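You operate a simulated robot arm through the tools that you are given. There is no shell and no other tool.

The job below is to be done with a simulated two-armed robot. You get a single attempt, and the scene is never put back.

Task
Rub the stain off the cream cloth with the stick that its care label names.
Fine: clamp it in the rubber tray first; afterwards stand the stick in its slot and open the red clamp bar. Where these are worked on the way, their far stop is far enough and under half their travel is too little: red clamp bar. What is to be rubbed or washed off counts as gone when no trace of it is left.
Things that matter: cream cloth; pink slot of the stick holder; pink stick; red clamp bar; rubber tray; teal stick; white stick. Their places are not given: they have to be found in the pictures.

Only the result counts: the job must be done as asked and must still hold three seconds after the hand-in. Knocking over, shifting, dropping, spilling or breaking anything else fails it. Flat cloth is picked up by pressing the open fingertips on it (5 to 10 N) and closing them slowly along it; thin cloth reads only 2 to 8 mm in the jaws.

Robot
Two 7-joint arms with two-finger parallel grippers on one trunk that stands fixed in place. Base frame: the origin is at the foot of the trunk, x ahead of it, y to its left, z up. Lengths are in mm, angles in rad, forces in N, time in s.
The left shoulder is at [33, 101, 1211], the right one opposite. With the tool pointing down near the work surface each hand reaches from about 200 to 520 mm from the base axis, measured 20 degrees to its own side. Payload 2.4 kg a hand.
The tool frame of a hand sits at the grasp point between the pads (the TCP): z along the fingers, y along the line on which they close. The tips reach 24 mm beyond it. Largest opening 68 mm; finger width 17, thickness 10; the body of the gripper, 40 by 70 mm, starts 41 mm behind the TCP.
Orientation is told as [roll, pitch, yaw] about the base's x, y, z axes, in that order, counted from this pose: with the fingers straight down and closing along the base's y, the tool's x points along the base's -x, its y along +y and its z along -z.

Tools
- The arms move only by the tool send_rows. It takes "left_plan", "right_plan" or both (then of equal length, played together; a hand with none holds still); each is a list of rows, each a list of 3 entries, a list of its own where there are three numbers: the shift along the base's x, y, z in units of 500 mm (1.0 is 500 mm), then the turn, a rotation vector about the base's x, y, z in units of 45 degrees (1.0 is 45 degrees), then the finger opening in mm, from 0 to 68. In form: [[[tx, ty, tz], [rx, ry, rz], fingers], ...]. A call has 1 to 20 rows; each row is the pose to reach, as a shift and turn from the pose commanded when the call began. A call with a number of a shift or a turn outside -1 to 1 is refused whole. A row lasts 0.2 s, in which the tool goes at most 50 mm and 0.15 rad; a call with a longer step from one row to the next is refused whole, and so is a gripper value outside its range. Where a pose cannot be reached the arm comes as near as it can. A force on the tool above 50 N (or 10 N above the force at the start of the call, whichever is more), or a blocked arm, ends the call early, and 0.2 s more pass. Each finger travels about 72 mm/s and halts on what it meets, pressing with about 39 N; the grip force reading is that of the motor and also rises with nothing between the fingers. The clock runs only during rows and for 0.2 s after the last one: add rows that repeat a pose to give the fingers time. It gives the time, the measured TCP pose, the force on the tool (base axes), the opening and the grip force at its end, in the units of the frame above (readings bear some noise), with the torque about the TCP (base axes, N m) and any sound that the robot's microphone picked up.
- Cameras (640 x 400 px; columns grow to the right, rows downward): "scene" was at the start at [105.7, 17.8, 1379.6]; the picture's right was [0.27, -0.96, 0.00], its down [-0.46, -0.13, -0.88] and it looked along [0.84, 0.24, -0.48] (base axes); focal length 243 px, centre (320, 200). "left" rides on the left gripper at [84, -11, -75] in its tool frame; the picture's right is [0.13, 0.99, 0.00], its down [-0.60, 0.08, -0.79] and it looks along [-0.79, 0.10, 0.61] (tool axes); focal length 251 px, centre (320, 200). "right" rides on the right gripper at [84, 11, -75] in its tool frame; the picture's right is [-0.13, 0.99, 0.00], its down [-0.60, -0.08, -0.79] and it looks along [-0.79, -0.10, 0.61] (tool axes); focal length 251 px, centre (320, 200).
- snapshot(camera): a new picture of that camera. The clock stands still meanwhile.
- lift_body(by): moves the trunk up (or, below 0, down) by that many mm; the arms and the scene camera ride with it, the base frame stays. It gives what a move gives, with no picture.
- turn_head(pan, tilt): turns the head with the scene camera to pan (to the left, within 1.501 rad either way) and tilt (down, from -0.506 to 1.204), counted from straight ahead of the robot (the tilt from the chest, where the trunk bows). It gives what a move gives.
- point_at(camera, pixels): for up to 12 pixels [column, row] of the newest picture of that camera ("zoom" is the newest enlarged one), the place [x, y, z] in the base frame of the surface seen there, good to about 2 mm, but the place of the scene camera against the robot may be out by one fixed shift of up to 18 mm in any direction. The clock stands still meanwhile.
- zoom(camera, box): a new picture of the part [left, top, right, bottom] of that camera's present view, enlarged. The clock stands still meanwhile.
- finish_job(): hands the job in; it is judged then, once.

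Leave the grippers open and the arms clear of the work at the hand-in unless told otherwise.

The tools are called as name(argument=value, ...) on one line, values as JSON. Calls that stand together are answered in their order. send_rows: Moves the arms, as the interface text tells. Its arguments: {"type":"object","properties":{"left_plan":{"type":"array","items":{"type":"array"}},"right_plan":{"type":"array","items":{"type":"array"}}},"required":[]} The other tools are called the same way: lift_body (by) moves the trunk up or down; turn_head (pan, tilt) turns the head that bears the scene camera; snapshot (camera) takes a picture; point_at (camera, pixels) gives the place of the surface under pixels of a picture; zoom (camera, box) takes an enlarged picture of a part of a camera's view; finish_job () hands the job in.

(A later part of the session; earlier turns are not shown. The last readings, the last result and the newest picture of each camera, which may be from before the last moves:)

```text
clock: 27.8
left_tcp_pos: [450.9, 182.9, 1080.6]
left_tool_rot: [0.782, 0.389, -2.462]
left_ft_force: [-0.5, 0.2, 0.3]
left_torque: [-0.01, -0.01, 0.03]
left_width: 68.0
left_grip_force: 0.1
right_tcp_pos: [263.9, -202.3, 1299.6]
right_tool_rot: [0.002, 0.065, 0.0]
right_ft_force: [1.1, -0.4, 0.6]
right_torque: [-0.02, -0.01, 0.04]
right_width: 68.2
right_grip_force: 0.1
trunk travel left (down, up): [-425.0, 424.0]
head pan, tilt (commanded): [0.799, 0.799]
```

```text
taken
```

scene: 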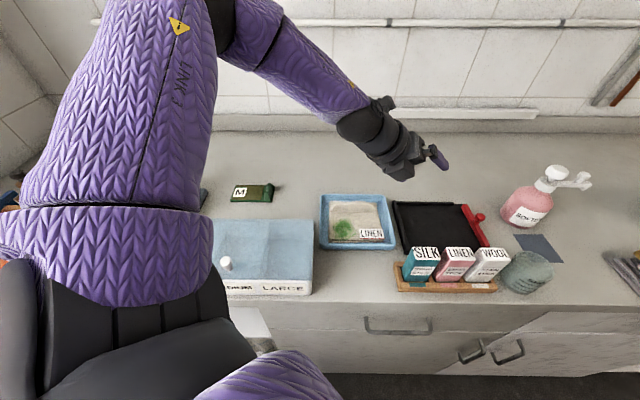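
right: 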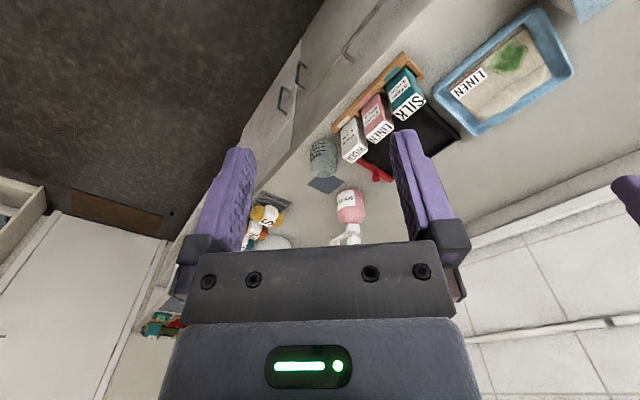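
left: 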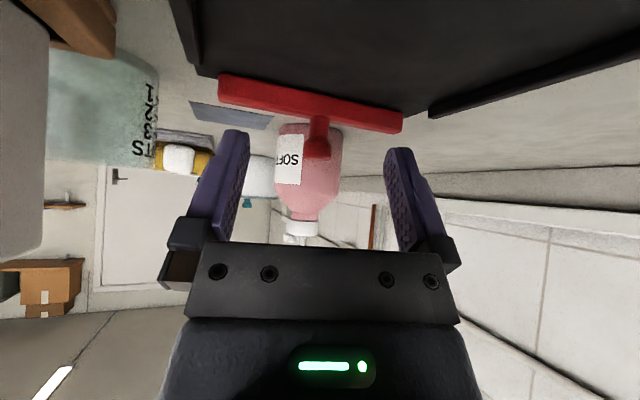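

120° is fine too. One more 60° roll brings the camera on top.

send_rows(left_plan=[[[0, 0, 0], [0.125, -0.072, -0.125], 68], [[0, 0, 0], [0.249, -0.145, -0.25], 68], [[0, 0, 0], [0.374, -0.217, -0.376], 68], [[0, 0, 0], [0.498, -0.289, -0.501], 68], [[0, 0, 0], [0.623, -0.361, -0.626], 68], [[0, 0, 0], [0.747, -0.434, -0.752], 68], [[0, 0, 0], [0.872, -0.506, -0.877], 68]])

snapshot(camera="scene")

snapshot(camera="left")

```text
clock: 29.4
left_tcp_pos: [452.0, 182.7, 1082.1]
left_tool_rot: [-0.006, 0.856, 2.607]
left_ft_force: [-0.5, 0.3, 0.2]
left_torque: [0.04, 0.0, -0.03]
left_width: 68.1
left_grip_force: 0.1
right_tcp_pos: [264.9, -200.7, 1298.9]
right_tool_rot: [0.001, 0.064, 0.001]
right_ft_force: [-0.1, -0.3, 0.8]
right_torque: [0.01, -0.02, 0.03]
right_width: 68.0
right_grip_force: 0.1
trunk travel left (down, up): [-425.0, 424.0]
head pan, tilt (commanded): [0.799, 0.799]
```

```text
taken
```

scene: 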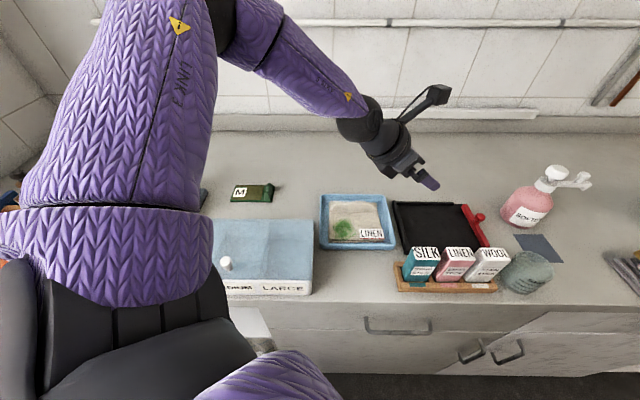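

```text
taken
```

left: 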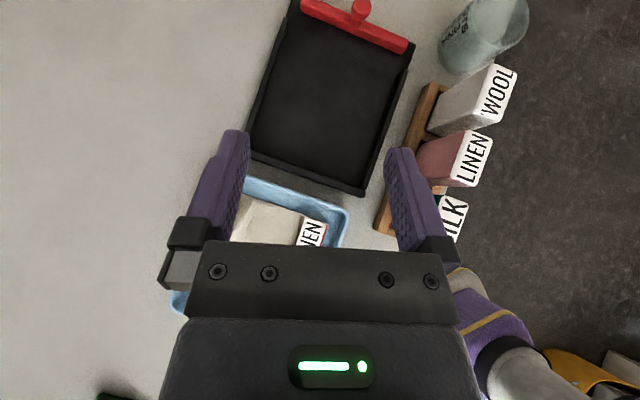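

The flipped posture works (camera on top, tool heading −31°, tilted 49°). Now I test the reach toward the knob from here: ask for (560, 80, 1000).

send_rows(left_plan=[[[0.054, -0.051, -0.03], [0, 0, 0], 68], [[0.108, -0.103, -0.07], [0, 0, 0], 68], [[0.162, -0.155, -0.12], [0, 0, 0], 68], [[0.216, -0.206, -0.164], [0, 0, 0], 68], [[0.216, -0.206, -0.164], [0, 0, 0], 68]])

snapshot(camera="scene")

```text
clock: 30.6
left_tcp_pos: [506.3, 118.8, 1039.1]
left_tool_rot: [-0.003, 0.854, 2.613]
left_ft_force: [-0.1, -0.2, 0.7]
left_torque: [-0.01, 0.03, 0.0]
left_width: 67.8
left_grip_force: 0.0
left hand out of reach, approached as far as the arm can: row 2, 3, 4, 5
right_tcp_pos: [264.7, -201.5, 1300.3]
right_tool_rot: [0.002, 0.064, -0.001]
right_ft_force: [0.1, -0.1, 0.4]
right_torque: [0.03, 0.01, -0.03]
right_width: 67.9
right_grip_force: 0.0
trunk travel left (down, up): [-425.0, 424.0]
head pan, tilt (commanded): [0.799, 0.799]
```

```text
taken
```

scene: 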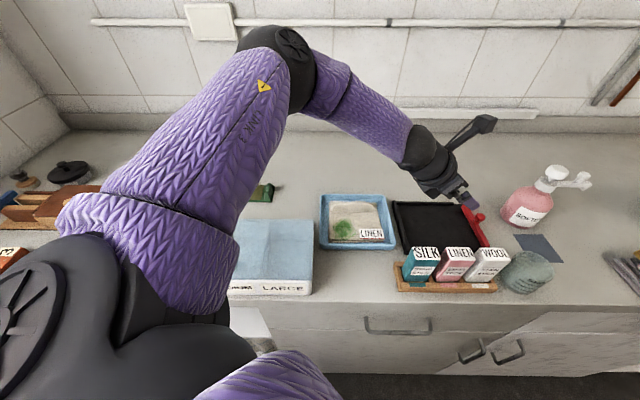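

Same elbow limit, as expected, so I'll use the flipped hand with the trunk lower. I back off from the limit and raise the hand first, then lower the trunk in two steps, raising the hand in between.

send_rows(left_plan=[[[-0.05, 0.05, 0.06], [0, 0, 0], 68], [[-0.1, 0.1, 0.13], [0, 0, 0], 68], [[-0.12, 0.13, 0.21], [0, 0, 0], 68]], right_plan=[[[0, 0, -0.02], [0, 0, 0], 68], [[0, 0, -0.04], [0, 0, 0], 68], [[0, 0, -0.06], [0, 0, 0], 68]])

lift_body(by=-100)

send_rows(left_plan=[[[0, 0, 0.06], [0, 0, 0], 68], [[0, 0, 0.13], [0, 0, 0], 68], [[0, 0, 0.2], [0, 0, 0], 68]])

lift_body(by=-110)

snapshot(camera="scene")

```text
clock: 31.4
left_tcp_pos: [445.3, 185.6, 1146.8]
left_tool_rot: [-0.003, 0.853, 2.612]
left_ft_force: [0.0, 0.8, -0.6]
left_torque: [-0.01, 0.02, -0.01]
left_width: 68.0
left_grip_force: 0.0
right_tcp_pos: [264.5, -202.7, 1268.9]
right_tool_rot: [0.001, 0.063, 0.001]
right_ft_force: [-0.4, -0.2, 0.5]
right_torque: [0.01, -0.02, -0.03]
right_width: 67.9
right_grip_force: 0.1
trunk travel left (down, up): [-425.0, 424.0]
head pan, tilt (commanded): [0.799, 0.799]
```

```text
clock: 32.7
left_tcp_pos: [445.8, 182.5, 1042.5]
left_tool_rot: [-0.005, 0.856, 2.612]
left_ft_force: [-1.4, -0.4, 0.3]
left_torque: [0.02, 0.02, 0.03]
left_width: 68.2
left_grip_force: 0.2
right_tcp_pos: [263.7, -202.0, 1170.2]
right_tool_rot: [0.002, 0.064, 0.001]
right_ft_force: [0.4, 0.4, 0.0]
right_torque: [0.01, 0.04, -0.01]
right_width: 68.0
right_grip_force: 0.0
trunk travel left (down, up): [-325.0, 524.0]
head pan, tilt (commanded): [0.799, 0.799]
```

```text
clock: 33.5
left_tcp_pos: [445.2, 182.6, 1142.4]
left_tool_rot: [-0.003, 0.856, 2.61]
left_ft_force: [-0.3, -0.5, 0.7]
left_torque: [-0.01, 0.03, 0.03]
left_width: 68.0
left_grip_force: 0.1
right_tcp_pos: [264.1, -202.0, 1168.0]
right_tool_rot: [0.003, 0.063, 0.001]
right_ft_force: [-0.7, 0.3, 0.1]
right_torque: [0.0, 0.01, -0.01]
right_width: 67.9
right_grip_force: 0.0
trunk travel left (down, up): [-325.0, 524.0]
head pan, tilt (commanded): [0.799, 0.799]
```

```text
clock: 34.9
left_tcp_pos: [445.5, 182.2, 1033.3]
left_tool_rot: [-0.003, 0.856, 2.611]
left_ft_force: [0.4, 0.2, 0.3]
left_torque: [0.0, -0.03, -0.04]
left_width: 67.9
left_grip_force: 0.0
right_tcp_pos: [263.9, -202.1, 1060.0]
right_tool_rot: [0.002, 0.063, 0.0]
right_ft_force: [0.2, -0.7, -0.3]
right_torque: [0.03, -0.01, 0.03]
right_width: 68.1
right_grip_force: 0.1
trunk travel left (down, up): [-215.0, 634.0]
head pan, tilt (commanded): [0.799, 0.799]
```

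```text
taken
```

scene: 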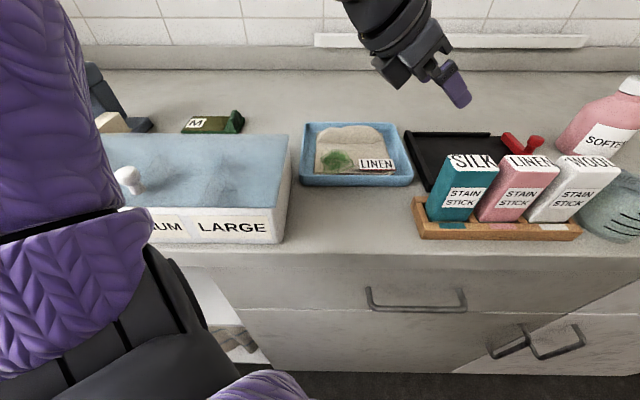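

The shoulder is now at z≈1001 and the hand at (445, 182, 1033). I'll flatten the tool to 60° with heading −36° and move toward the knob, staying at z≈985 (tips ≈973, above the knob).

send_rows(left_plan=[[[0.06, -0.055, 0.0], [-0.031, -0.052, -0.031], 68], [[0.12, -0.11, -0.03], [-0.062, -0.104, -0.062], 68], [[0.18, -0.165, -0.06], [-0.094, -0.155, -0.094], 68], [[0.239, -0.22, -0.096], [-0.125, -0.207, -0.125], 68], [[0.239, -0.22, -0.096], [-0.125, -0.207, -0.125], 68]])

turn_head(pan=0.35, tilt=0.6)

snapshot(camera="scene")

snapshot(camera="left")

```text
clock: 36.1
left_tcp_pos: [565.5, 74.8, 984.8]
left_tool_rot: [-0.015, 1.046, 2.506]
left_ft_force: [-0.3, 0.0, 0.7]
left_torque: [-0.04, -0.04, -0.01]
left_width: 67.9
left_grip_force: 0.1
right_tcp_pos: [265.1, -201.6, 1060.3]
right_tool_rot: [0.003, 0.065, -0.002]
right_ft_force: [-0.8, 0.5, -0.6]
right_torque: [0.01, 0.02, 0.03]
right_width: 67.8
right_grip_force: 0.1
trunk travel left (down, up): [-215.0, 634.0]
head pan, tilt (commanded): [0.799, 0.799]
```

```text
clock: 37.0
left_tcp_pos: [565.3, 73.9, 985.2]
left_tool_rot: [-0.018, 1.046, 2.502]
left_ft_force: [-0.1, -0.3, 0.2]
left_torque: [-0.06, -0.01, -0.02]
left_width: 67.9
left_grip_force: 0.0
right_tcp_pos: [265.2, -201.9, 1058.4]
right_tool_rot: [0.002, 0.064, -0.001]
right_ft_force: [-0.1, 1.0, -0.4]
right_torque: [-0.03, 0.01, -0.01]
right_width: 67.8
right_grip_force: 0.1
trunk travel left (down, up): [-215.0, 634.0]
head pan, tilt (commanded): [0.351, 0.6]
```

```text
taken
```

scene: 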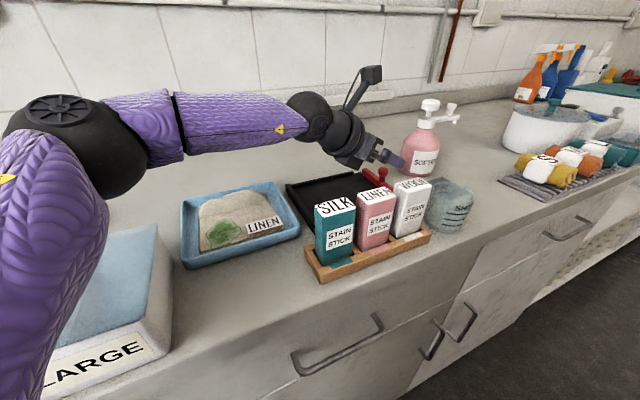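

```text
taken
```

left: 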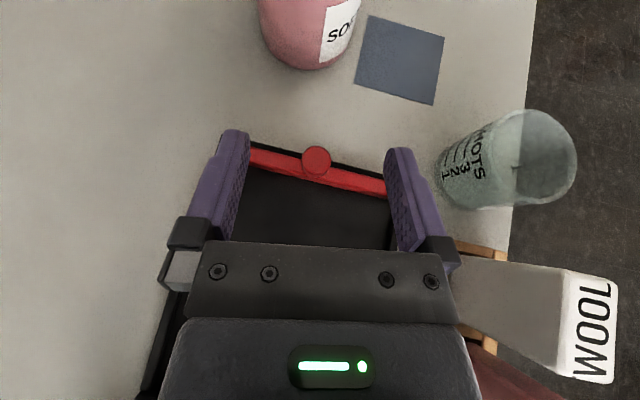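

It reaches (565, 75, 985), and the left camera now looks down on the bar and knob. I'll zoom in on the bar and measure the knob from this camera.

zoom(camera="left", box=[240, 120, 400, 220])

point_at(camera="left", pixels=[[317, 152], [317, 160], [316, 172], [260, 152], [260, 160], [375, 185], [375, 178], [350, 175], [350, 182], [320, 200], [375, 168], [300, 145]])

```text
4.00 times, centred on (320, 170) of left
```

zoom: 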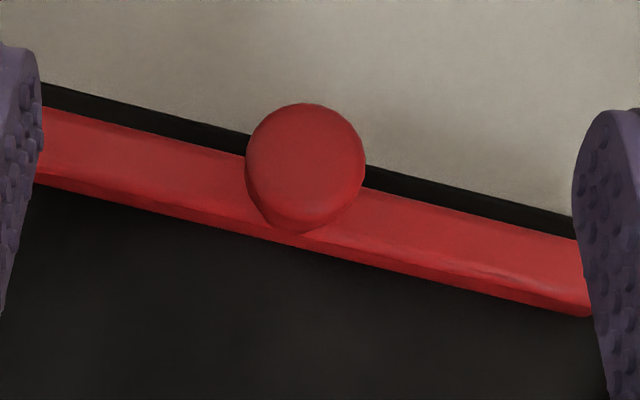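

```text
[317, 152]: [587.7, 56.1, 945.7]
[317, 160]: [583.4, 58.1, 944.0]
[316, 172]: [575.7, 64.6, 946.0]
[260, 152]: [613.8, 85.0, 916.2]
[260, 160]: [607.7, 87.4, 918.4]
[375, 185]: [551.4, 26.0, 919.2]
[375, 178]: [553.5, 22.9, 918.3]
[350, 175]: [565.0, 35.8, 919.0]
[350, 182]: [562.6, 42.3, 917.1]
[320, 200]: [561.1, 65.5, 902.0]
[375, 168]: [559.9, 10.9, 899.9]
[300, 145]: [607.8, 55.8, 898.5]
```

Knob centre ≈ (581.5, 60), top z 945, bar top 918.5, and the tray floor continues behind the bar. I'll lower the open fingers around the knob to TCP (577, 63, 941).

send_rows(left_plan=[[[0.01, -0.01, -0.03], [0, 0, 0], 68], [[0.024, -0.022, -0.06], [0, 0, 0], 68], [[0.024, -0.022, -0.088], [0, 0, 0], 68], [[0.024, -0.022, -0.088], [0, 0, 0], 68]])

snapshot(camera="left")

zoom(camera="scene", box=[320, 120, 448, 200])

```text
clock: 38.0
left_tcp_pos: [572.0, 65.9, 940.7]
left_tool_rot: [-0.015, 1.045, 2.502]
left_ft_force: [0.3, 0.1, 0.1]
left_torque: [-0.02, -0.02, 0.03]
left_width: 67.7
left_grip_force: 0.1
left hand out of reach, approached as far as the arm can: row 2, 3, 4
right_tcp_pos: [264.5, -202.0, 1059.8]
right_tool_rot: [0.0, 0.066, 0.0]
right_ft_force: [-0.3, -0.4, -0.2]
right_torque: [0.0, -0.03, 0.0]
right_width: 68.1
right_grip_force: 0.0
trunk travel left (down, up): [-215.0, 634.0]
head pan, tilt (commanded): [0.351, 0.6]
```

```text
taken
```

left: 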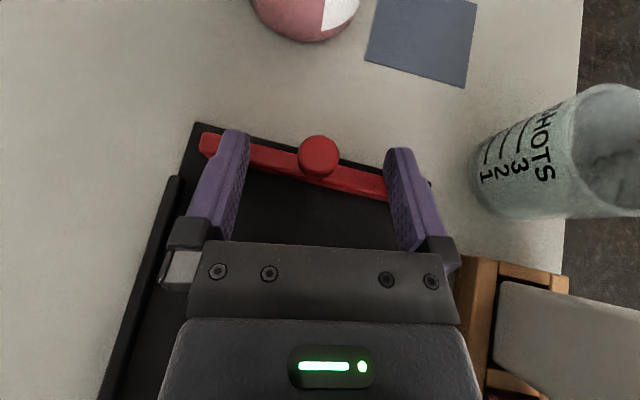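

```text
5.00 times, centred on (384, 160) of scene
```

zoom: 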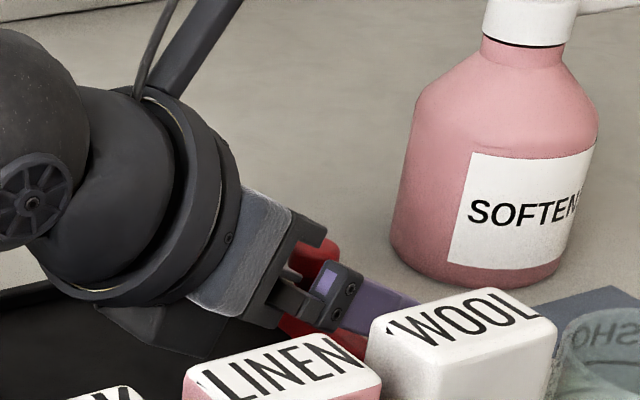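

The hand stopped at (572, 66, 941); the knob at (318,155) is centred between the open fingertips (240…395) and about 11 mm ahead of the TCP, within the tips' reach. I'll close gently on the knob.

send_rows(left_plan=[[[0, 0, 0], [0, 0, 0], 45], [[0, 0, 0], [0, 0, 0], 28], [[0, 0, 0], [0, 0, 0], 17], [[0, 0, 0], [0, 0, 0], 17]])

snapshot(camera="left")

```text
clock: 39.0
left_tcp_pos: [573.4, 66.4, 941.2]
left_tool_rot: [-0.014, 1.046, 2.504]
left_ft_force: [3.7, 1.6, 1.3]
left_torque: [-0.01, 0.02, -0.01]
left_width: 20.5
left_grip_force: 2.1
right_tcp_pos: [264.9, -201.4, 1059.5]
right_tool_rot: [-0.002, 0.067, -0.002]
right_ft_force: [0.3, 0.4, 0.7]
right_torque: [0.0, 0.02, -0.01]
right_width: 68.2
right_grip_force: 0.1
trunk travel left (down, up): [-215.0, 634.0]
head pan, tilt (commanded): [0.351, 0.6]
```

```text
taken
```

left: 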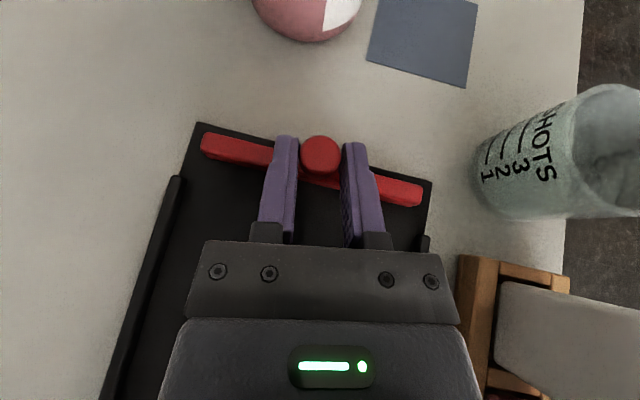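

The fingers hold the knob at 20.5 mm. I firm up the grip and test a tiny lift of 5 mm, watching force.

send_rows(left_plan=[[[0, 0, 0], [0, 0, 0], 8], [[0, 0, 0], [0, 0, 0], 8], [[0, 0, 0.005], [0, 0, 0], 8], [[0, 0, 0.01], [0, 0, 0], 8], [[0, 0, 0.01], [0, 0, 0], 8]])

snapshot(camera="left")

```text
clock: 40.2
left_tcp_pos: [573.1, 66.6, 942.1]
left_tool_rot: [-0.009, 1.034, 2.504]
left_ft_force: [-4.2, 5.5, -29.8]
left_torque: [0.05, 0.54, -0.06]
left_width: 18.4
left_grip_force: 36.4
right_tcp_pos: [265.8, -200.0, 1058.5]
right_tool_rot: [0.001, 0.066, -0.001]
right_ft_force: [-0.7, 0.3, 0.3]
right_torque: [0.01, 0.02, -0.02]
right_width: 67.7
right_grip_force: 0.0
trunk travel left (down, up): [-215.0, 634.0]
head pan, tilt (commanded): [0.351, 0.6]
```

```text
taken
```

left: 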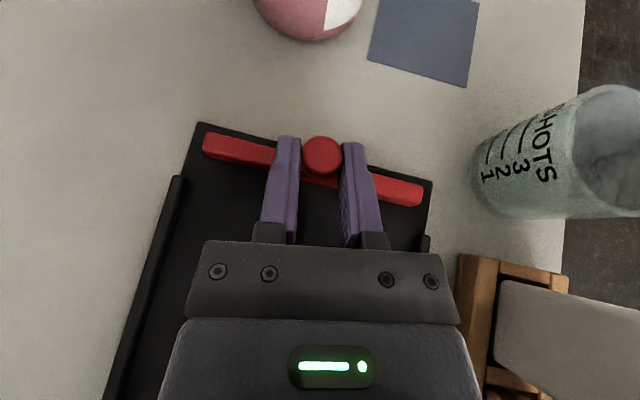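

Lifting 5 mm gives −30 N and no motion, so it isn't a lift. I relax that and test pulling 5 mm inward along the tray (toward the basin side).

send_rows(left_plan=[[[0, 0, -0.01], [0, 0, 0], 8], [[-0.0036, 0.0035, -0.01], [0, 0, 0], 8], [[-0.0072, 0.007, -0.01], [0, 0, 0], 8], [[-0.0108, 0.0104, -0.01], [0, 0, 0], 8], [[-0.0108, 0.0104, -0.01], [0, 0, 0], 8]])

snapshot(camera="left")

```text
clock: 41.4
left_tcp_pos: [568.1, 71.6, 942.5]
left_tool_rot: [-0.014, 1.049, 2.508]
left_ft_force: [16.9, 12.3, 10.6]
left_torque: [-0.48, -0.62, 0.02]
left_width: 18.5
left_grip_force: 36.6
right_tcp_pos: [266.0, -200.4, 1059.6]
right_tool_rot: [0.0, 0.065, 0.002]
right_ft_force: [0.2, 0.0, 0.1]
right_torque: [0.01, 0.02, 0.0]
right_width: 68.1
right_grip_force: 0.1
trunk travel left (down, up): [-215.0, 634.0]
head pan, tilt (commanded): [0.351, 0.6]
```

```text
taken
```

left: 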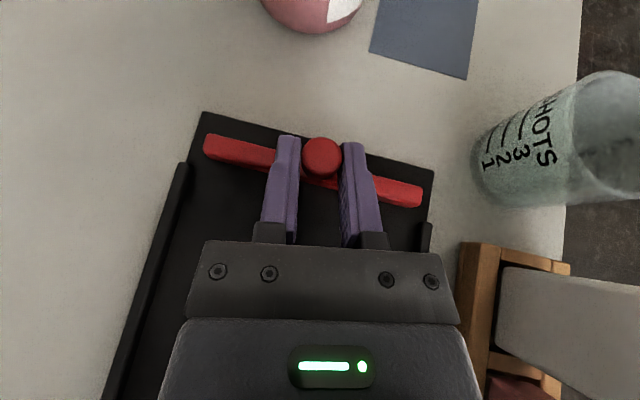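

The bar slid inward with the knob (a wider black strip now shows behind it). So it is a slide: inward clamps, and it started fully outward (open). The side force of about 20 N says my direction is slightly off, so I'll measure the tray's edges for the true slide direction.

point_at(camera="left", pixels=[[206, 118], [425, 173], [181, 185], [135, 320], [110, 395], [215, 150], [410, 197], [321, 150], [432, 182], [424, 235], [300, 230], [315, 138]])

```text
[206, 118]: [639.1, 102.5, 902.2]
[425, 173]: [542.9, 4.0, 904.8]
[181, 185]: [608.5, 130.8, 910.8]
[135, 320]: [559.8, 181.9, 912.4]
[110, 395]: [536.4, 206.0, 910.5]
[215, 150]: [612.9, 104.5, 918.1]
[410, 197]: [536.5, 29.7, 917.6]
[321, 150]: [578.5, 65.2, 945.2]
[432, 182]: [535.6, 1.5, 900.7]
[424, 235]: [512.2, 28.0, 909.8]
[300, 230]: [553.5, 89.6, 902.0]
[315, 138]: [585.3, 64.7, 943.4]
```

The true slide direction is about (−0.704, 0.711). The cloth isn't in yet, so I'll use this moment to learn the travel: relieve the side force by 2.5 mm and pull the empty bar inward in small steps, 30 mm.

send_rows(left_plan=[[[0.0035, 0.0036, -0.002], [0, 0, 0], 8], [[-0.0035, 0.0107, -0.002], [0, 0, 0], 8], [[-0.0106, 0.0178, -0.002], [0, 0, 0], 8], [[-0.0176, 0.0249, -0.002], [0, 0, 0], 8], [[-0.0247, 0.032, -0.002], [0, 0, 0], 8], [[-0.0317, 0.0391, -0.002], [0, 0, 0], 8], [[-0.0387, 0.0463, -0.002], [0, 0, 0], 8], [[-0.0387, 0.0463, -0.002], [0, 0, 0], 8]])

snapshot(camera="left")

```text
clock: 43.2
left_tcp_pos: [548.4, 91.4, 939.0]
left_tool_rot: [-0.017, 1.043, 2.499]
left_ft_force: [23.2, -25.0, 11.8]
left_torque: [-0.47, -0.15, -0.2]
left_width: 18.3
left_grip_force: 36.2
right_tcp_pos: [266.2, -204.4, 1058.7]
right_tool_rot: [0.003, 0.066, 0.002]
right_ft_force: [-0.4, -0.1, -0.6]
right_torque: [0.01, 0.01, 0.0]
right_width: 68.1
right_grip_force: 0.1
trunk travel left (down, up): [-215.0, 634.0]
head pan, tilt (commanded): [0.351, 0.6]
```

```text
taken
```

left: 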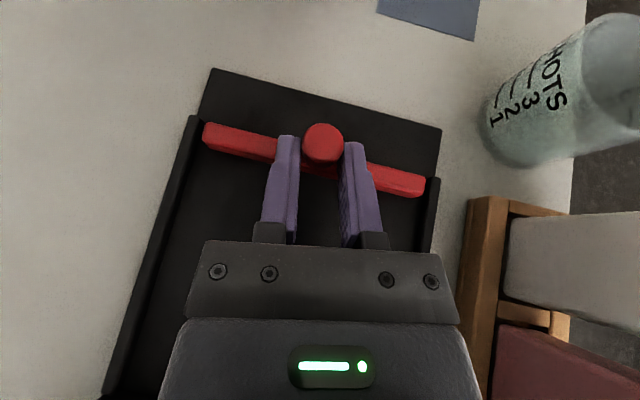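

The bar is about 30–35 mm in, level with the rim ends, and resists with 34 N along the slide, probably at its inner stop. I'll measure the bar and knob here.

point_at(camera="left", pixels=[[323, 135], [323, 150], [212, 133], [418, 183], [262, 150], [262, 160], [395, 185], [395, 195], [214, 75], [436, 130], [300, 230], [196, 128]])

send_rows(left_plan=[[[-0.0028, 0.0028, 0], [0, 0, 0], 8], [[-0.0056, 0.0056, 0], [0, 0, 0], 8], [[-0.0056, 0.0056, 0], [0, 0, 0], 8]])

```text
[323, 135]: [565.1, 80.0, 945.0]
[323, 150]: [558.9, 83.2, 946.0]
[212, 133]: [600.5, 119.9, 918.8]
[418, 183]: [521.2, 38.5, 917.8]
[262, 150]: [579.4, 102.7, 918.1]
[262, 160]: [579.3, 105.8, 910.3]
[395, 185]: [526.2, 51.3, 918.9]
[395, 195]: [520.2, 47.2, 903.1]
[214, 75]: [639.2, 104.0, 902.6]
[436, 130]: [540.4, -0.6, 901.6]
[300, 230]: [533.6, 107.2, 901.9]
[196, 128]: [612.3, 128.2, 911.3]
```

```text
clock: 44.0
left_tcp_pos: [545.4, 93.1, 939.8]
left_tool_rot: [-0.022, 1.042, 2.497]
left_ft_force: [16.4, -29.0, 6.1]
left_torque: [-0.42, -0.25, -0.4]
left_width: 18.2
left_grip_force: 36.5
right_tcp_pos: [265.3, -204.7, 1058.2]
right_tool_rot: [0.006, 0.065, 0.0]
right_ft_force: [0.8, 1.0, -0.1]
right_torque: [0.01, 0.0, -0.01]
right_width: 68.0
right_grip_force: 0.1
trunk travel left (down, up): [-215.0, 634.0]
head pan, tilt (commanded): [0.351, 0.6]
```

snapshot(camera="left")

point_at(camera="left", pixels=[[323, 133], [323, 140], [323, 150], [308, 140], [338, 140], [212, 133], [418, 183], [262, 150]])

```text
taken
```

left: 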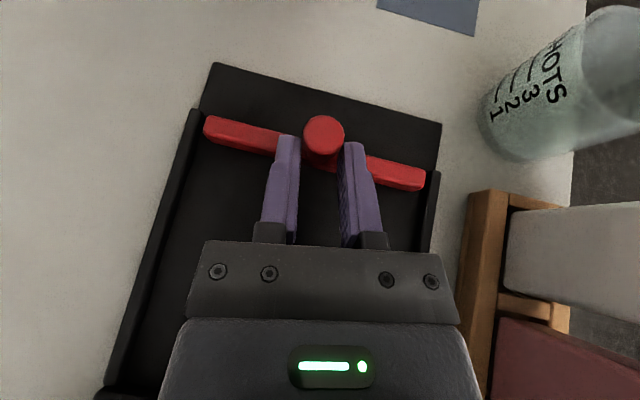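

```text
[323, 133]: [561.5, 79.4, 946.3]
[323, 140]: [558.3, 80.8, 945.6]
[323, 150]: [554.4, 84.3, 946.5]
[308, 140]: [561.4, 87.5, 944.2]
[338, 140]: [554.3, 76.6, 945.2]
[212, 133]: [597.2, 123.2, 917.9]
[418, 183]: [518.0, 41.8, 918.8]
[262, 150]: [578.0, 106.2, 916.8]
```

The fingers are slipping off the knob, so the bar is at its inner stop: travel is about 30 mm (knob from (581.5,60) to about (560,81)). Now I re-grip the knob deeper and push the bar back out to open it.

send_rows(left_plan=[[[0, 0, 0], [0, 0, 0], 40], [[0, 0, 0], [0, 0, 0], 40], [[0.01, -0.0103, 0], [0, 0, 0], 40], [[0.0198, -0.0206, 0], [0, 0, 0], 40], [[0.0198, -0.0206, 0], [0, 0, 0], 40]])

snapshot(camera="left")

```text
clock: 45.2
left_tcp_pos: [555.5, 87.1, 940.5]
left_tool_rot: [-0.018, 1.043, 2.504]
left_ft_force: [-0.8, 0.1, 0.2]
left_torque: [-0.02, 0.04, 0.02]
left_width: 40.1
left_grip_force: 0.2
right_tcp_pos: [263.5, -201.6, 1059.1]
right_tool_rot: [0.003, 0.065, 0.001]
right_ft_force: [0.6, -0.4, 0.5]
right_torque: [0.0, 0.02, -0.01]
right_width: 68.1
right_grip_force: 0.1
trunk travel left (down, up): [-215.0, 634.0]
head pan, tilt (commanded): [0.351, 0.6]
```

```text
taken
```

left: 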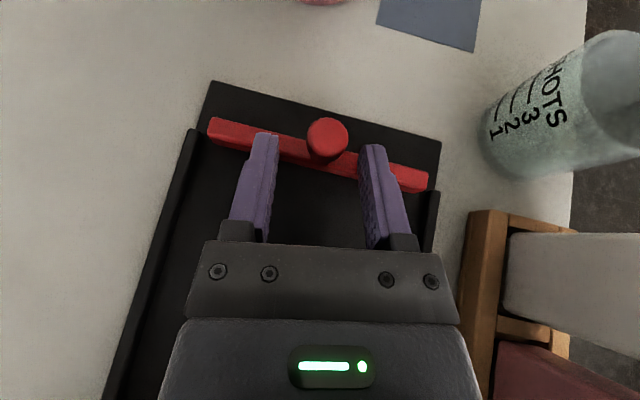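

point_at(camera="left", pixels=[[327, 128], [327, 135], [327, 145], [312, 137], [343, 137], [218, 128], [420, 183], [300, 150], [360, 165], [263, 137], [372, 148], [330, 157]])

```text
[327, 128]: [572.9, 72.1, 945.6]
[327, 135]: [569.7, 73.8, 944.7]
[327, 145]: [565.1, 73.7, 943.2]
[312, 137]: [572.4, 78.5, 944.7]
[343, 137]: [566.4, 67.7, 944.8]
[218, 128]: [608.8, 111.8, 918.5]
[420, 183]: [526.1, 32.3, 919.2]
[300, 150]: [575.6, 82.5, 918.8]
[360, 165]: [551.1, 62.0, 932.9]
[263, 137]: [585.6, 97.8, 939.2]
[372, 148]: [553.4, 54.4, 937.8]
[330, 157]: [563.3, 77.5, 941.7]
```

The knob is now measured at (569.5, 73), i.e. it came back outward by about 12 mm when I let go, so something like a return spring may act. I'll let a second pass and measure again.

send_rows(left_plan=[[[0, 0, 0], [0, 0, 0], 40], [[0, 0, 0], [0, 0, 0], 40], [[0, 0, 0], [0, 0, 0], 40], [[0, 0, 0], [0, 0, 0], 40], [[0, 0, 0], [0, 0, 0], 40]])

snapshot(camera="left")

point_at(camera="left", pixels=[[327, 128], [327, 135], [327, 145], [312, 137], [343, 137], [218, 128], [420, 183], [214, 85], [438, 145]])

```text
clock: 46.4
left_tcp_pos: [555.1, 86.7, 940.8]
left_tool_rot: [-0.019, 1.043, 2.503]
left_ft_force: [0.2, -1.0, -0.1]
left_torque: [-0.02, 0.03, -0.01]
left_width: 40.1
left_grip_force: 0.1
right_tcp_pos: [264.7, -202.1, 1059.6]
right_tool_rot: [0.002, 0.064, 0.0]
right_ft_force: [1.0, -0.7, -0.3]
right_torque: [0.01, 0.01, 0.0]
right_width: 68.0
right_grip_force: 0.1
trunk travel left (down, up): [-215.0, 634.0]
head pan, tilt (commanded): [0.351, 0.6]
```

```text
taken
```

left: 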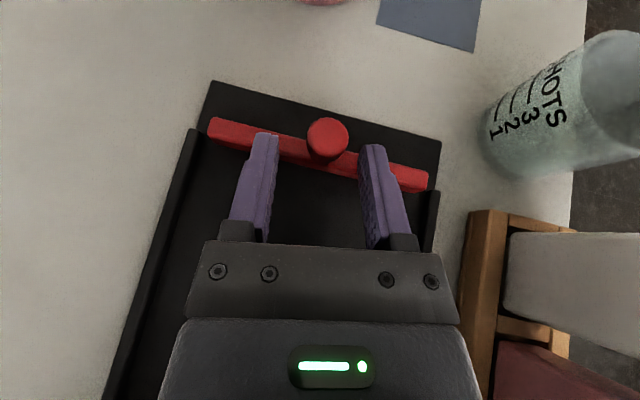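

```text
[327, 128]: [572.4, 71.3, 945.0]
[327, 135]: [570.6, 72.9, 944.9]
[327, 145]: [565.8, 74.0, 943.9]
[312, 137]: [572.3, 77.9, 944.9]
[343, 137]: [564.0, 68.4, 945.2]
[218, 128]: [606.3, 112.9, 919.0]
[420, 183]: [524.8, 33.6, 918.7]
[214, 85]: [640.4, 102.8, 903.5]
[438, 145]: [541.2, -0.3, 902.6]
```

The bar stays put now, so the shift probably came from my fingers brushing the bar while going forward. I'll test cleanly: raise 2 mm, go forward 10 mm, grip, and pull inward 20 mm to the stop.

send_rows(left_plan=[[[0.0, 0.0, 0.005], [0, 0, 0], 40], [[0.014, -0.014, 0.005], [0, 0, 0], 40], [[0.014, -0.014, 0.005], [0, 0, 0], 24], [[0.014, -0.014, 0.005], [0, 0, 0], 8], [[0.014, -0.014, 0.005], [0, 0, 0], 8], [[0.014, -0.014, 0.005], [0, 0, 0], 8]])

snapshot(camera="left")

point_at(camera="left", pixels=[[322, 140], [322, 148], [322, 156], [310, 148], [335, 148]])

```text
clock: 47.8
left_tcp_pos: [561.4, 79.1, 943.5]
left_tool_rot: [-0.016, 1.046, 2.501]
left_ft_force: [-1.7, -2.2, -0.2]
left_torque: [-0.35, -0.12, -0.19]
left_width: 18.5
left_grip_force: 36.6
right_tcp_pos: [264.2, -202.5, 1060.0]
right_tool_rot: [0.003, 0.066, -0.001]
right_ft_force: [-0.1, 0.7, 0.1]
right_torque: [0.0, 0.0, 0.0]
right_width: 68.0
right_grip_force: 0.0
trunk travel left (down, up): [-215.0, 634.0]
head pan, tilt (commanded): [0.351, 0.6]
```

```text
taken
```

left: 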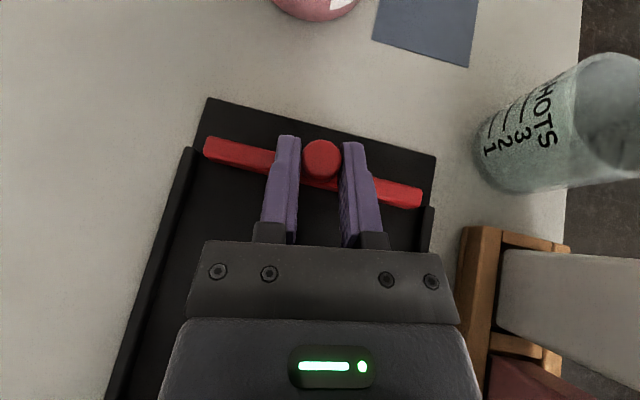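

```text
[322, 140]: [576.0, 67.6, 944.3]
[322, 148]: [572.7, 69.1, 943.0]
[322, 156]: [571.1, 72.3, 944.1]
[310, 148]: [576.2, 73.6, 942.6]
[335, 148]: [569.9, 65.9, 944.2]
```

Now pull inward in small steps (2.5 mm each, 12.5 mm total) and look.

send_rows(left_plan=[[[-0.0035, 0.0035, 0], [0, 0, 0], 8], [[-0.007, 0.0071, 0], [0, 0, 0], 8], [[-0.0106, 0.0107, 0], [0, 0, 0], 8], [[-0.0141, 0.0142, 0], [0, 0, 0], 8], [[-0.0176, 0.0178, 0], [0, 0, 0], 8]])

snapshot(camera="left")

point_at(camera="left", pixels=[[322, 145], [322, 150], [322, 156], [212, 140], [415, 192]])

```text
clock: 49.0
left_tcp_pos: [554.0, 88.6, 944.5]
left_tool_rot: [-0.018, 1.047, 2.499]
left_ft_force: [5.1, -8.8, 4.8]
left_torque: [0.23, 0.47, -0.16]
left_width: 18.5
left_grip_force: 36.6
right_tcp_pos: [264.0, -203.4, 1059.0]
right_tool_rot: [0.003, 0.064, 0.0]
right_ft_force: [-0.1, -0.2, -0.4]
right_torque: [-0.05, 0.0, 0.02]
right_width: 68.1
right_grip_force: 0.0
trunk travel left (down, up): [-215.0, 634.0]
head pan, tilt (commanded): [0.351, 0.6]
```

```text
taken
```

left: 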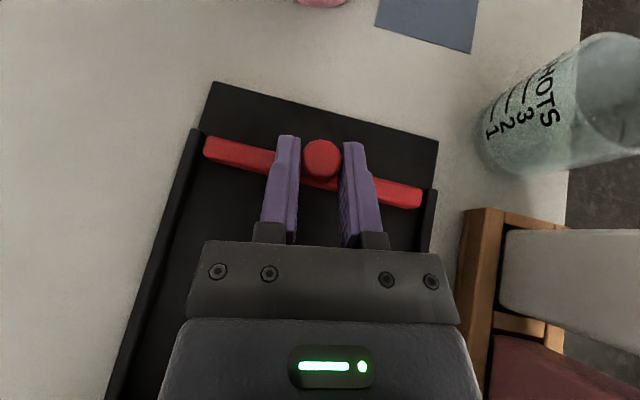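

```text
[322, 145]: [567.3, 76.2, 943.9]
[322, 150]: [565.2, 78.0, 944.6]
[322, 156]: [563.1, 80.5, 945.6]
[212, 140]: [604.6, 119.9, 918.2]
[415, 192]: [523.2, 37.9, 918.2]
```

It follows with about 10 N. Continue inward in 2.5 mm steps until it stops.

send_rows(left_plan=[[[-0.0035, 0.0035, 0], [0, 0, 0], 6], [[-0.007, 0.0071, 0], [0, 0, 0], 6], [[-0.0106, 0.0107, 0], [0, 0, 0], 6], [[-0.0141, 0.0142, 0], [0, 0, 0], 6], [[-0.0176, 0.0178, 0], [0, 0, 0], 6]])

snapshot(camera="left")

point_at(camera="left", pixels=[[322, 140], [322, 145], [322, 150], [322, 156], [212, 140], [415, 192]])

```text
clock: 50.2
left_tcp_pos: [544.2, 94.6, 942.5]
left_tool_rot: [-0.019, 1.04, 2.497]
left_ft_force: [15.2, -27.0, -1.5]
left_torque: [-0.12, 0.07, -0.4]
left_width: 18.3
left_grip_force: 36.8
right_tcp_pos: [267.1, -204.8, 1058.5]
right_tool_rot: [0.003, 0.066, 0.0]
right_ft_force: [-0.7, 0.2, -0.4]
right_torque: [-0.02, -0.02, -0.01]
right_width: 68.1
right_grip_force: 0.0
trunk travel left (down, up): [-215.0, 634.0]
head pan, tilt (commanded): [0.351, 0.6]
```

```text
taken
```

left: 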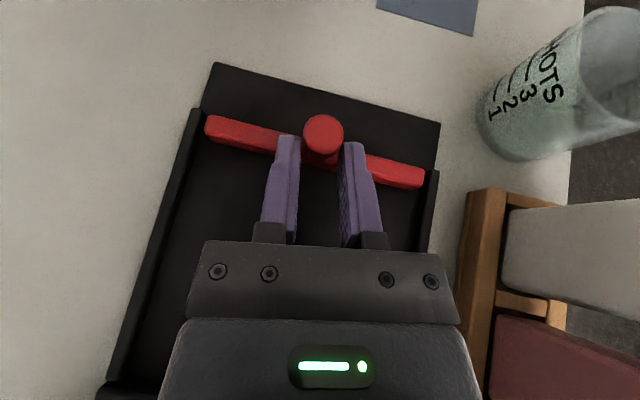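

```text
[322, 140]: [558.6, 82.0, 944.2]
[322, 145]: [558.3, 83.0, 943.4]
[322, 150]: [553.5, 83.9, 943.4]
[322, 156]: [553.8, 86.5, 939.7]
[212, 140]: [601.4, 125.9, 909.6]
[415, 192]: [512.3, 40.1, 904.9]
```

It slips again at the same place, knob ≈ (559, 82): inner stop, travel ≈ 31 mm. Now I open the fingers here without moving, to see whether the bar stays.

send_rows(left_plan=[[[0.003, -0.003, 0], [0, 0, 0], 12], [[0.003, -0.003, 0], [0, 0, 0], 30], [[0.003, -0.003, 0], [0, 0, 0], 40], [[0.003, -0.003, 0], [0, 0, 0], 40]])

snapshot(camera="left")

point_at(camera="left", pixels=[[322, 120], [322, 125], [322, 132], [322, 140], [322, 145], [212, 120], [415, 175]])

```text
clock: 51.2
left_tcp_pos: [544.1, 96.7, 942.1]
left_tool_rot: [-0.016, 1.045, 2.504]
left_ft_force: [0.2, -0.2, -0.6]
left_torque: [-0.03, 0.0, 0.0]
left_width: 39.9
left_grip_force: 0.0
right_tcp_pos: [263.7, -202.0, 1060.4]
right_tool_rot: [0.001, 0.064, 0.002]
right_ft_force: [0.6, 0.4, 0.5]
right_torque: [0.02, 0.0, -0.04]
right_width: 68.1
right_grip_force: 0.1
trunk travel left (down, up): [-215.0, 634.0]
head pan, tilt (commanded): [0.351, 0.6]
```

```text
taken
```

left: 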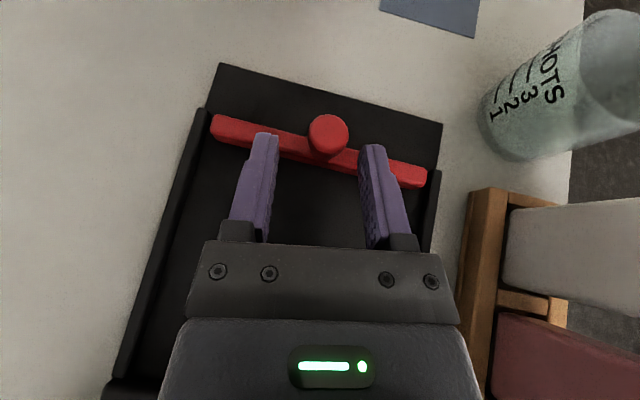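

```text
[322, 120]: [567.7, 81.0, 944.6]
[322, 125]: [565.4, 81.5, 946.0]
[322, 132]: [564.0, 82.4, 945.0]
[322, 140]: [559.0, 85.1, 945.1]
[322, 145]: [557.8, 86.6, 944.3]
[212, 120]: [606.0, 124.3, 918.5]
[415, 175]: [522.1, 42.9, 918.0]
```

The bar stays where released (knob ≈ (562, 81)), so there is no spring. Now open it again: forward 11 mm (2 mm higher so the fingers don't brush the bar), grip, and push outward toward the stop.

send_rows(left_plan=[[[0.0, 0.0, 0.005], [0, 0, 0], 40], [[0.01, -0.009, 0.005], [0, 0, 0], 40], [[0.02, -0.019, 0.005], [0, 0, 0], 40], [[0.02, -0.019, 0.005], [0, 0, 0], 24], [[0.02, -0.019, 0.005], [0, 0, 0], 8], [[0.02, -0.019, 0.005], [0, 0, 0], 8], [[0.027, -0.0261, 0.005], [0, 0, 0], 8], [[0.034, -0.0332, 0.005], [0, 0, 0], 8], [[0.041, -0.0403, 0.005], [0, 0, 0], 8], [[0.048, -0.0474, 0.005], [0, 0, 0], 8], [[0.055, -0.0545, 0.005], [0, 0, 0], 8], [[0.062, -0.0616, 0.005], [0, 0, 0], 8], [[0.062, -0.0616, 0.005], [0, 0, 0], 8]])

snapshot(camera="left")

point_at(camera="left", pixels=[[322, 140], [322, 148], [322, 156], [322, 164], [212, 140], [415, 192]])

```text
clock: 54.0
left_tcp_pos: [573.4, 67.5, 944.5]
left_tool_rot: [-0.017, 1.045, 2.503]
left_ft_force: [-2.6, 0.8, 2.2]
left_torque: [0.1, 0.63, -0.02]
left_width: 18.7
left_grip_force: 37.2
right_tcp_pos: [263.5, -201.8, 1058.8]
right_tool_rot: [0.003, 0.064, 0.0]
right_ft_force: [-1.1, 0.1, -0.3]
right_torque: [0.01, -0.03, 0.0]
right_width: 68.2
right_grip_force: 0.1
trunk travel left (down, up): [-215.0, 634.0]
head pan, tilt (commanded): [0.351, 0.6]
```

```text
taken
```

left: 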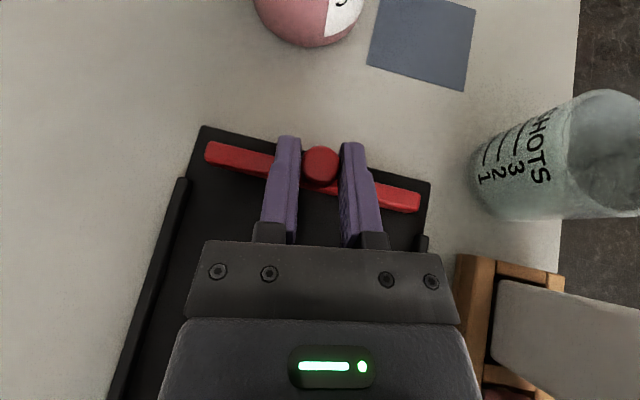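

```text
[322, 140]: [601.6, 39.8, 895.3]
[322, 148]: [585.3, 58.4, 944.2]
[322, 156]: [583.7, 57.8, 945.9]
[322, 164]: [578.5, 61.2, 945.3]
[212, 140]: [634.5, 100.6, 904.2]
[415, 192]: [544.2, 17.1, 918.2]
```

The bar is back near its open stop (knob ≈ (578.5, 62)). I release it, back out and up, and carry the left hand over the basin to look straight down at the cloth.

send_rows(left_plan=[[[0, 0, 0], [0, 0, 0], 30], [[0, 0, 0], [0, 0, 0], 50], [[0, 0, 0], [0, 0, 0], 60], [[-0.03, 0.022, 0.06], [0, 0, 0], 60], [[-0.06, 0.044, 0.14], [0, 0, 0], 60], [[-0.11, 0.1, 0.19], [0, 0, 0], 60], [[-0.16, 0.16, 0.21], [0, 0, 0], 60], [[-0.21, 0.22, 0.21], [0, 0, 0], 60], [[-0.27, 0.28, 0.21], [0, 0, 0], 60], [[-0.33, 0.34, 0.21], [0, 0, 0], 60], [[-0.36, 0.38, 0.21], [0, 0, 0], 60]])

snapshot(camera="left")

snapshot(camera="scene")

```text
clock: 56.4
left_tcp_pos: [396.0, 255.9, 1049.5]
left_tool_rot: [-0.015, 1.044, 2.499]
left_ft_force: [0.3, 0.3, 0.1]
left_torque: [0.0, 0.0, -0.03]
left_width: 60.1
left_grip_force: 0.0
right_tcp_pos: [264.0, -201.8, 1059.7]
right_tool_rot: [0.003, 0.065, 0.0]
right_ft_force: [-0.4, 0.5, -0.3]
right_torque: [0.02, 0.0, -0.03]
right_width: 68.0
right_grip_force: 0.0
trunk travel left (down, up): [-215.0, 634.0]
head pan, tilt (commanded): [0.351, 0.6]
```

```text
taken
```

left: 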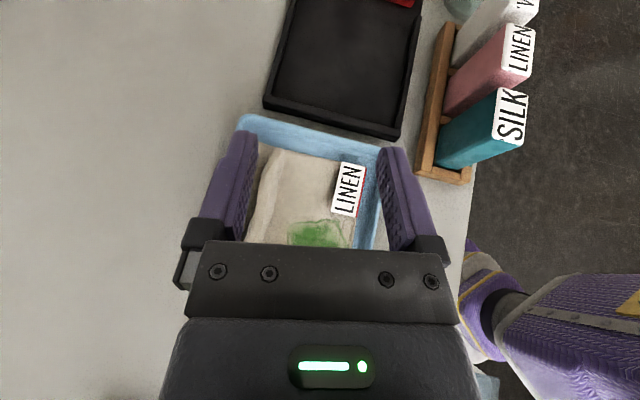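

```text
taken
```

scene: 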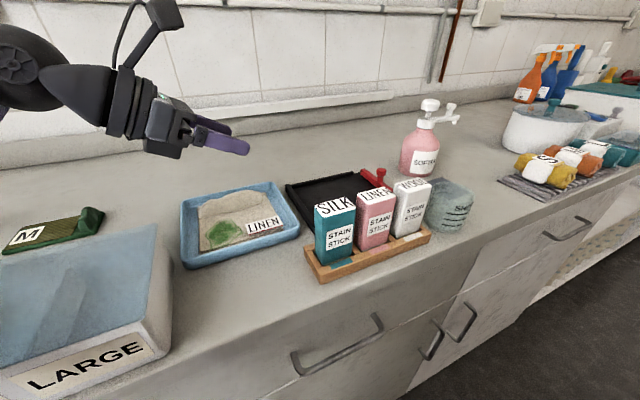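

I zoom on the cloth from both cameras.

zoom(camera="scene", box=[175, 178, 307, 272])

zoom(camera="left", box=[220, 110, 420, 250])

point_at(camera="left", pixels=[[285, 152], [365, 165], [250, 240], [262, 190], [275, 190], [285, 190], [300, 190], [320, 190], [340, 200], [355, 235], [320, 225], [300, 240]])

```text
4.26 times, centred on (241, 225) of scene
```

zoom: 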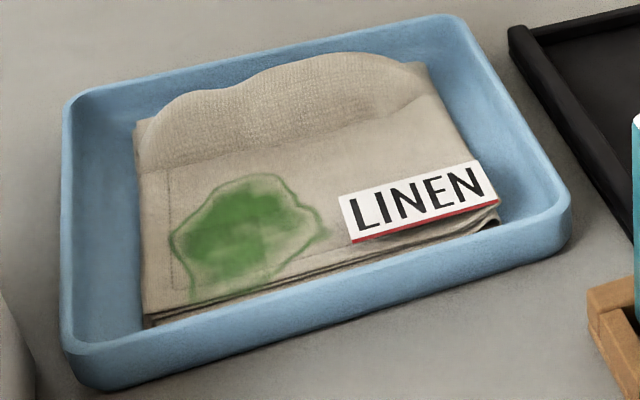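

```text
2.86 times, centred on (320, 180) of left
```

zoom: 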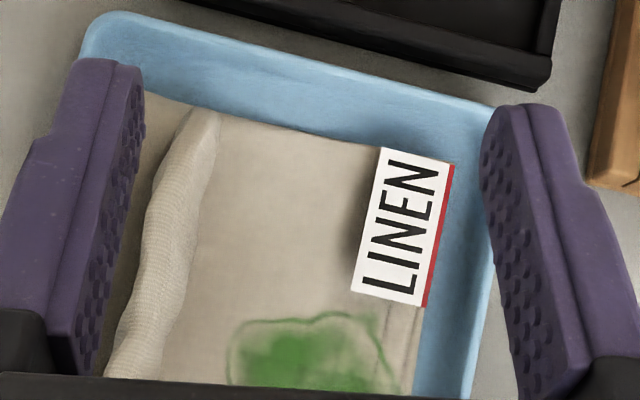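

```text
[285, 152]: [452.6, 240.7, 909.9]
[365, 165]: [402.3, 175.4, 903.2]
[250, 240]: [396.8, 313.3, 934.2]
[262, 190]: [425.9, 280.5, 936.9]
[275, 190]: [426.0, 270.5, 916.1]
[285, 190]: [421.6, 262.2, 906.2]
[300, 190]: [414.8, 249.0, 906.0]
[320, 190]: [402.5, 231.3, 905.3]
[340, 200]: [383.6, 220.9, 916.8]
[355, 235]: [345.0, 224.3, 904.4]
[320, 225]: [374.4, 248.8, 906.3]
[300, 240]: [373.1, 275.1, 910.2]
```

The cloth has a raised roll along its far edge that I could pinch. The fingers hide part of it, so I move the hand back about 55 mm to see the whole cloth.

send_rows(left_plan=[[[-0.045, 0.03, 0.02], [0, 0, 0], 68], [[-0.09, 0.06, 0.04], [0, 0, 0], 68], [[-0.11, 0.08, 0.04], [0, 0, 0], 68]])

snapshot(camera="left")

zoom(camera="left", box=[220, 100, 420, 225])

```text
clock: 57.2
left_tcp_pos: [346.8, 280.3, 1087.0]
left_tool_rot: [-0.221, 0.954, 2.367]
left_ft_force: [-2.1, -0.2, -0.2]
left_torque: [0.03, -0.07, 0.05]
left_width: 68.1
left_grip_force: 0.0
right_tcp_pos: [264.2, -216.5, 1056.9]
right_tool_rot: [0.004, 0.06, -0.019]
right_ft_force: [-0.7, -0.6, 0.3]
right_torque: [0.03, 0.01, 0.01]
right_width: 67.8
right_grip_force: 0.0
trunk travel left (down, up): [-215.0, 634.0]
head pan, tilt (commanded): [0.351, 0.6]
stopped in row 3 (left hand): the arm was blocked; the commanded pose is now the measured one
```

```text
taken
```

left: 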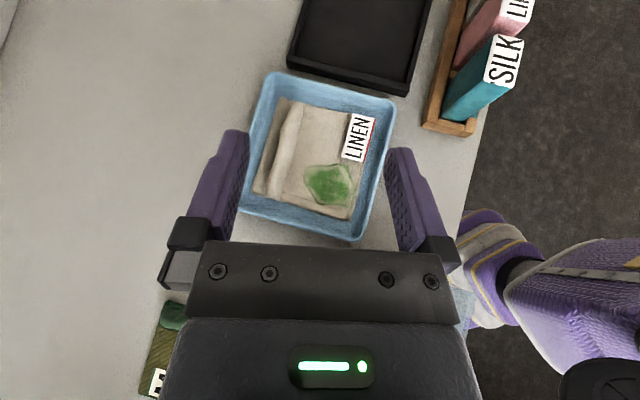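

```text
3.20 times, centred on (320, 162) of left
```

zoom: 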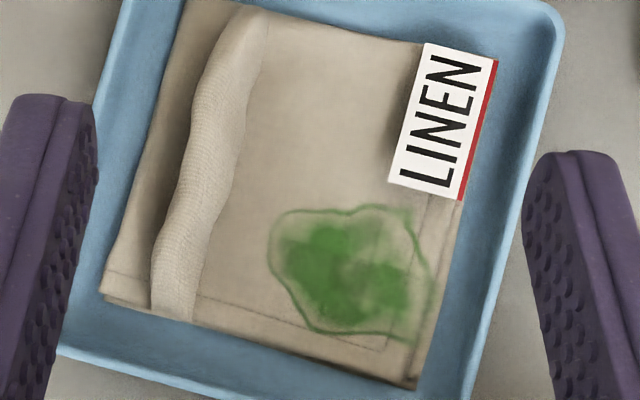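

The left arm was blocked at the end of that move (tool turned a little). I check in the scene that nothing was disturbed.

turn_head(pan=0.9, tilt=0.8)

snapshot(camera="scene")

```text
clock: 58.2
left_tcp_pos: [339.4, 282.3, 1093.4]
left_tool_rot: [-0.236, 0.953, 2.368]
left_ft_force: [0.6, -0.2, 0.5]
left_torque: [-0.01, 0.0, 0.01]
left_width: 68.0
left_grip_force: 0.1
right_tcp_pos: [259.8, -213.7, 1060.5]
right_tool_rot: [0.006, 0.058, -0.01]
right_ft_force: [0.0, 0.2, -0.3]
right_torque: [0.01, 0.01, -0.01]
right_width: 68.0
right_grip_force: 0.0
trunk travel left (down, up): [-215.0, 634.0]
head pan, tilt (commanded): [0.901, 0.799]
```

```text
taken
```

scene: 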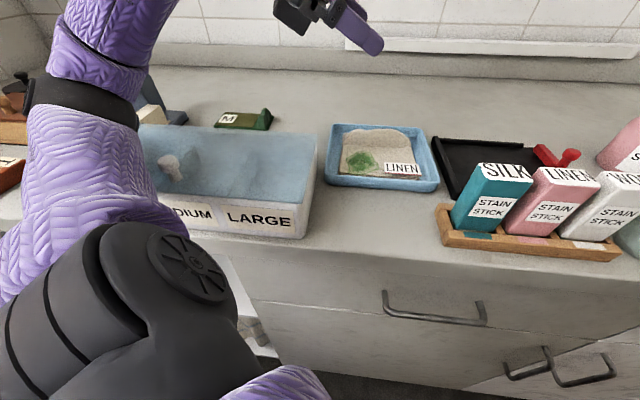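

Nothing looks disturbed: the box, basin and sticks are as before. I take a fresh left picture from this slightly moved pose and measure the cloth's corners, roll and stain.

snapshot(camera="left")

zoom(camera="left", box=[220, 60, 420, 260])

```text
taken
```

left: 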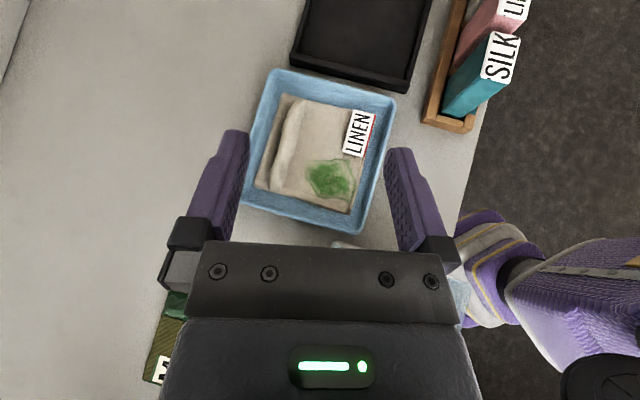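

```text
2.00 times, centred on (320, 160) of left
```

zoom: 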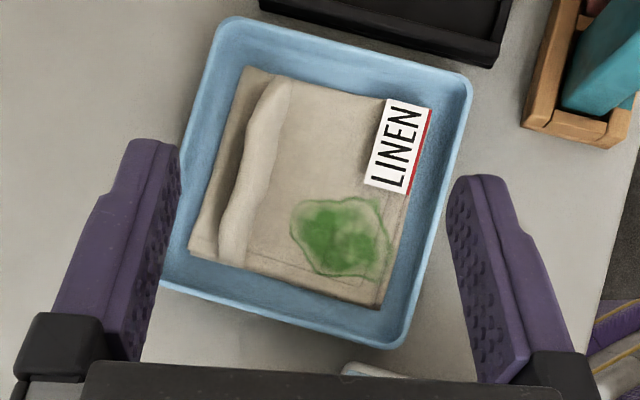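

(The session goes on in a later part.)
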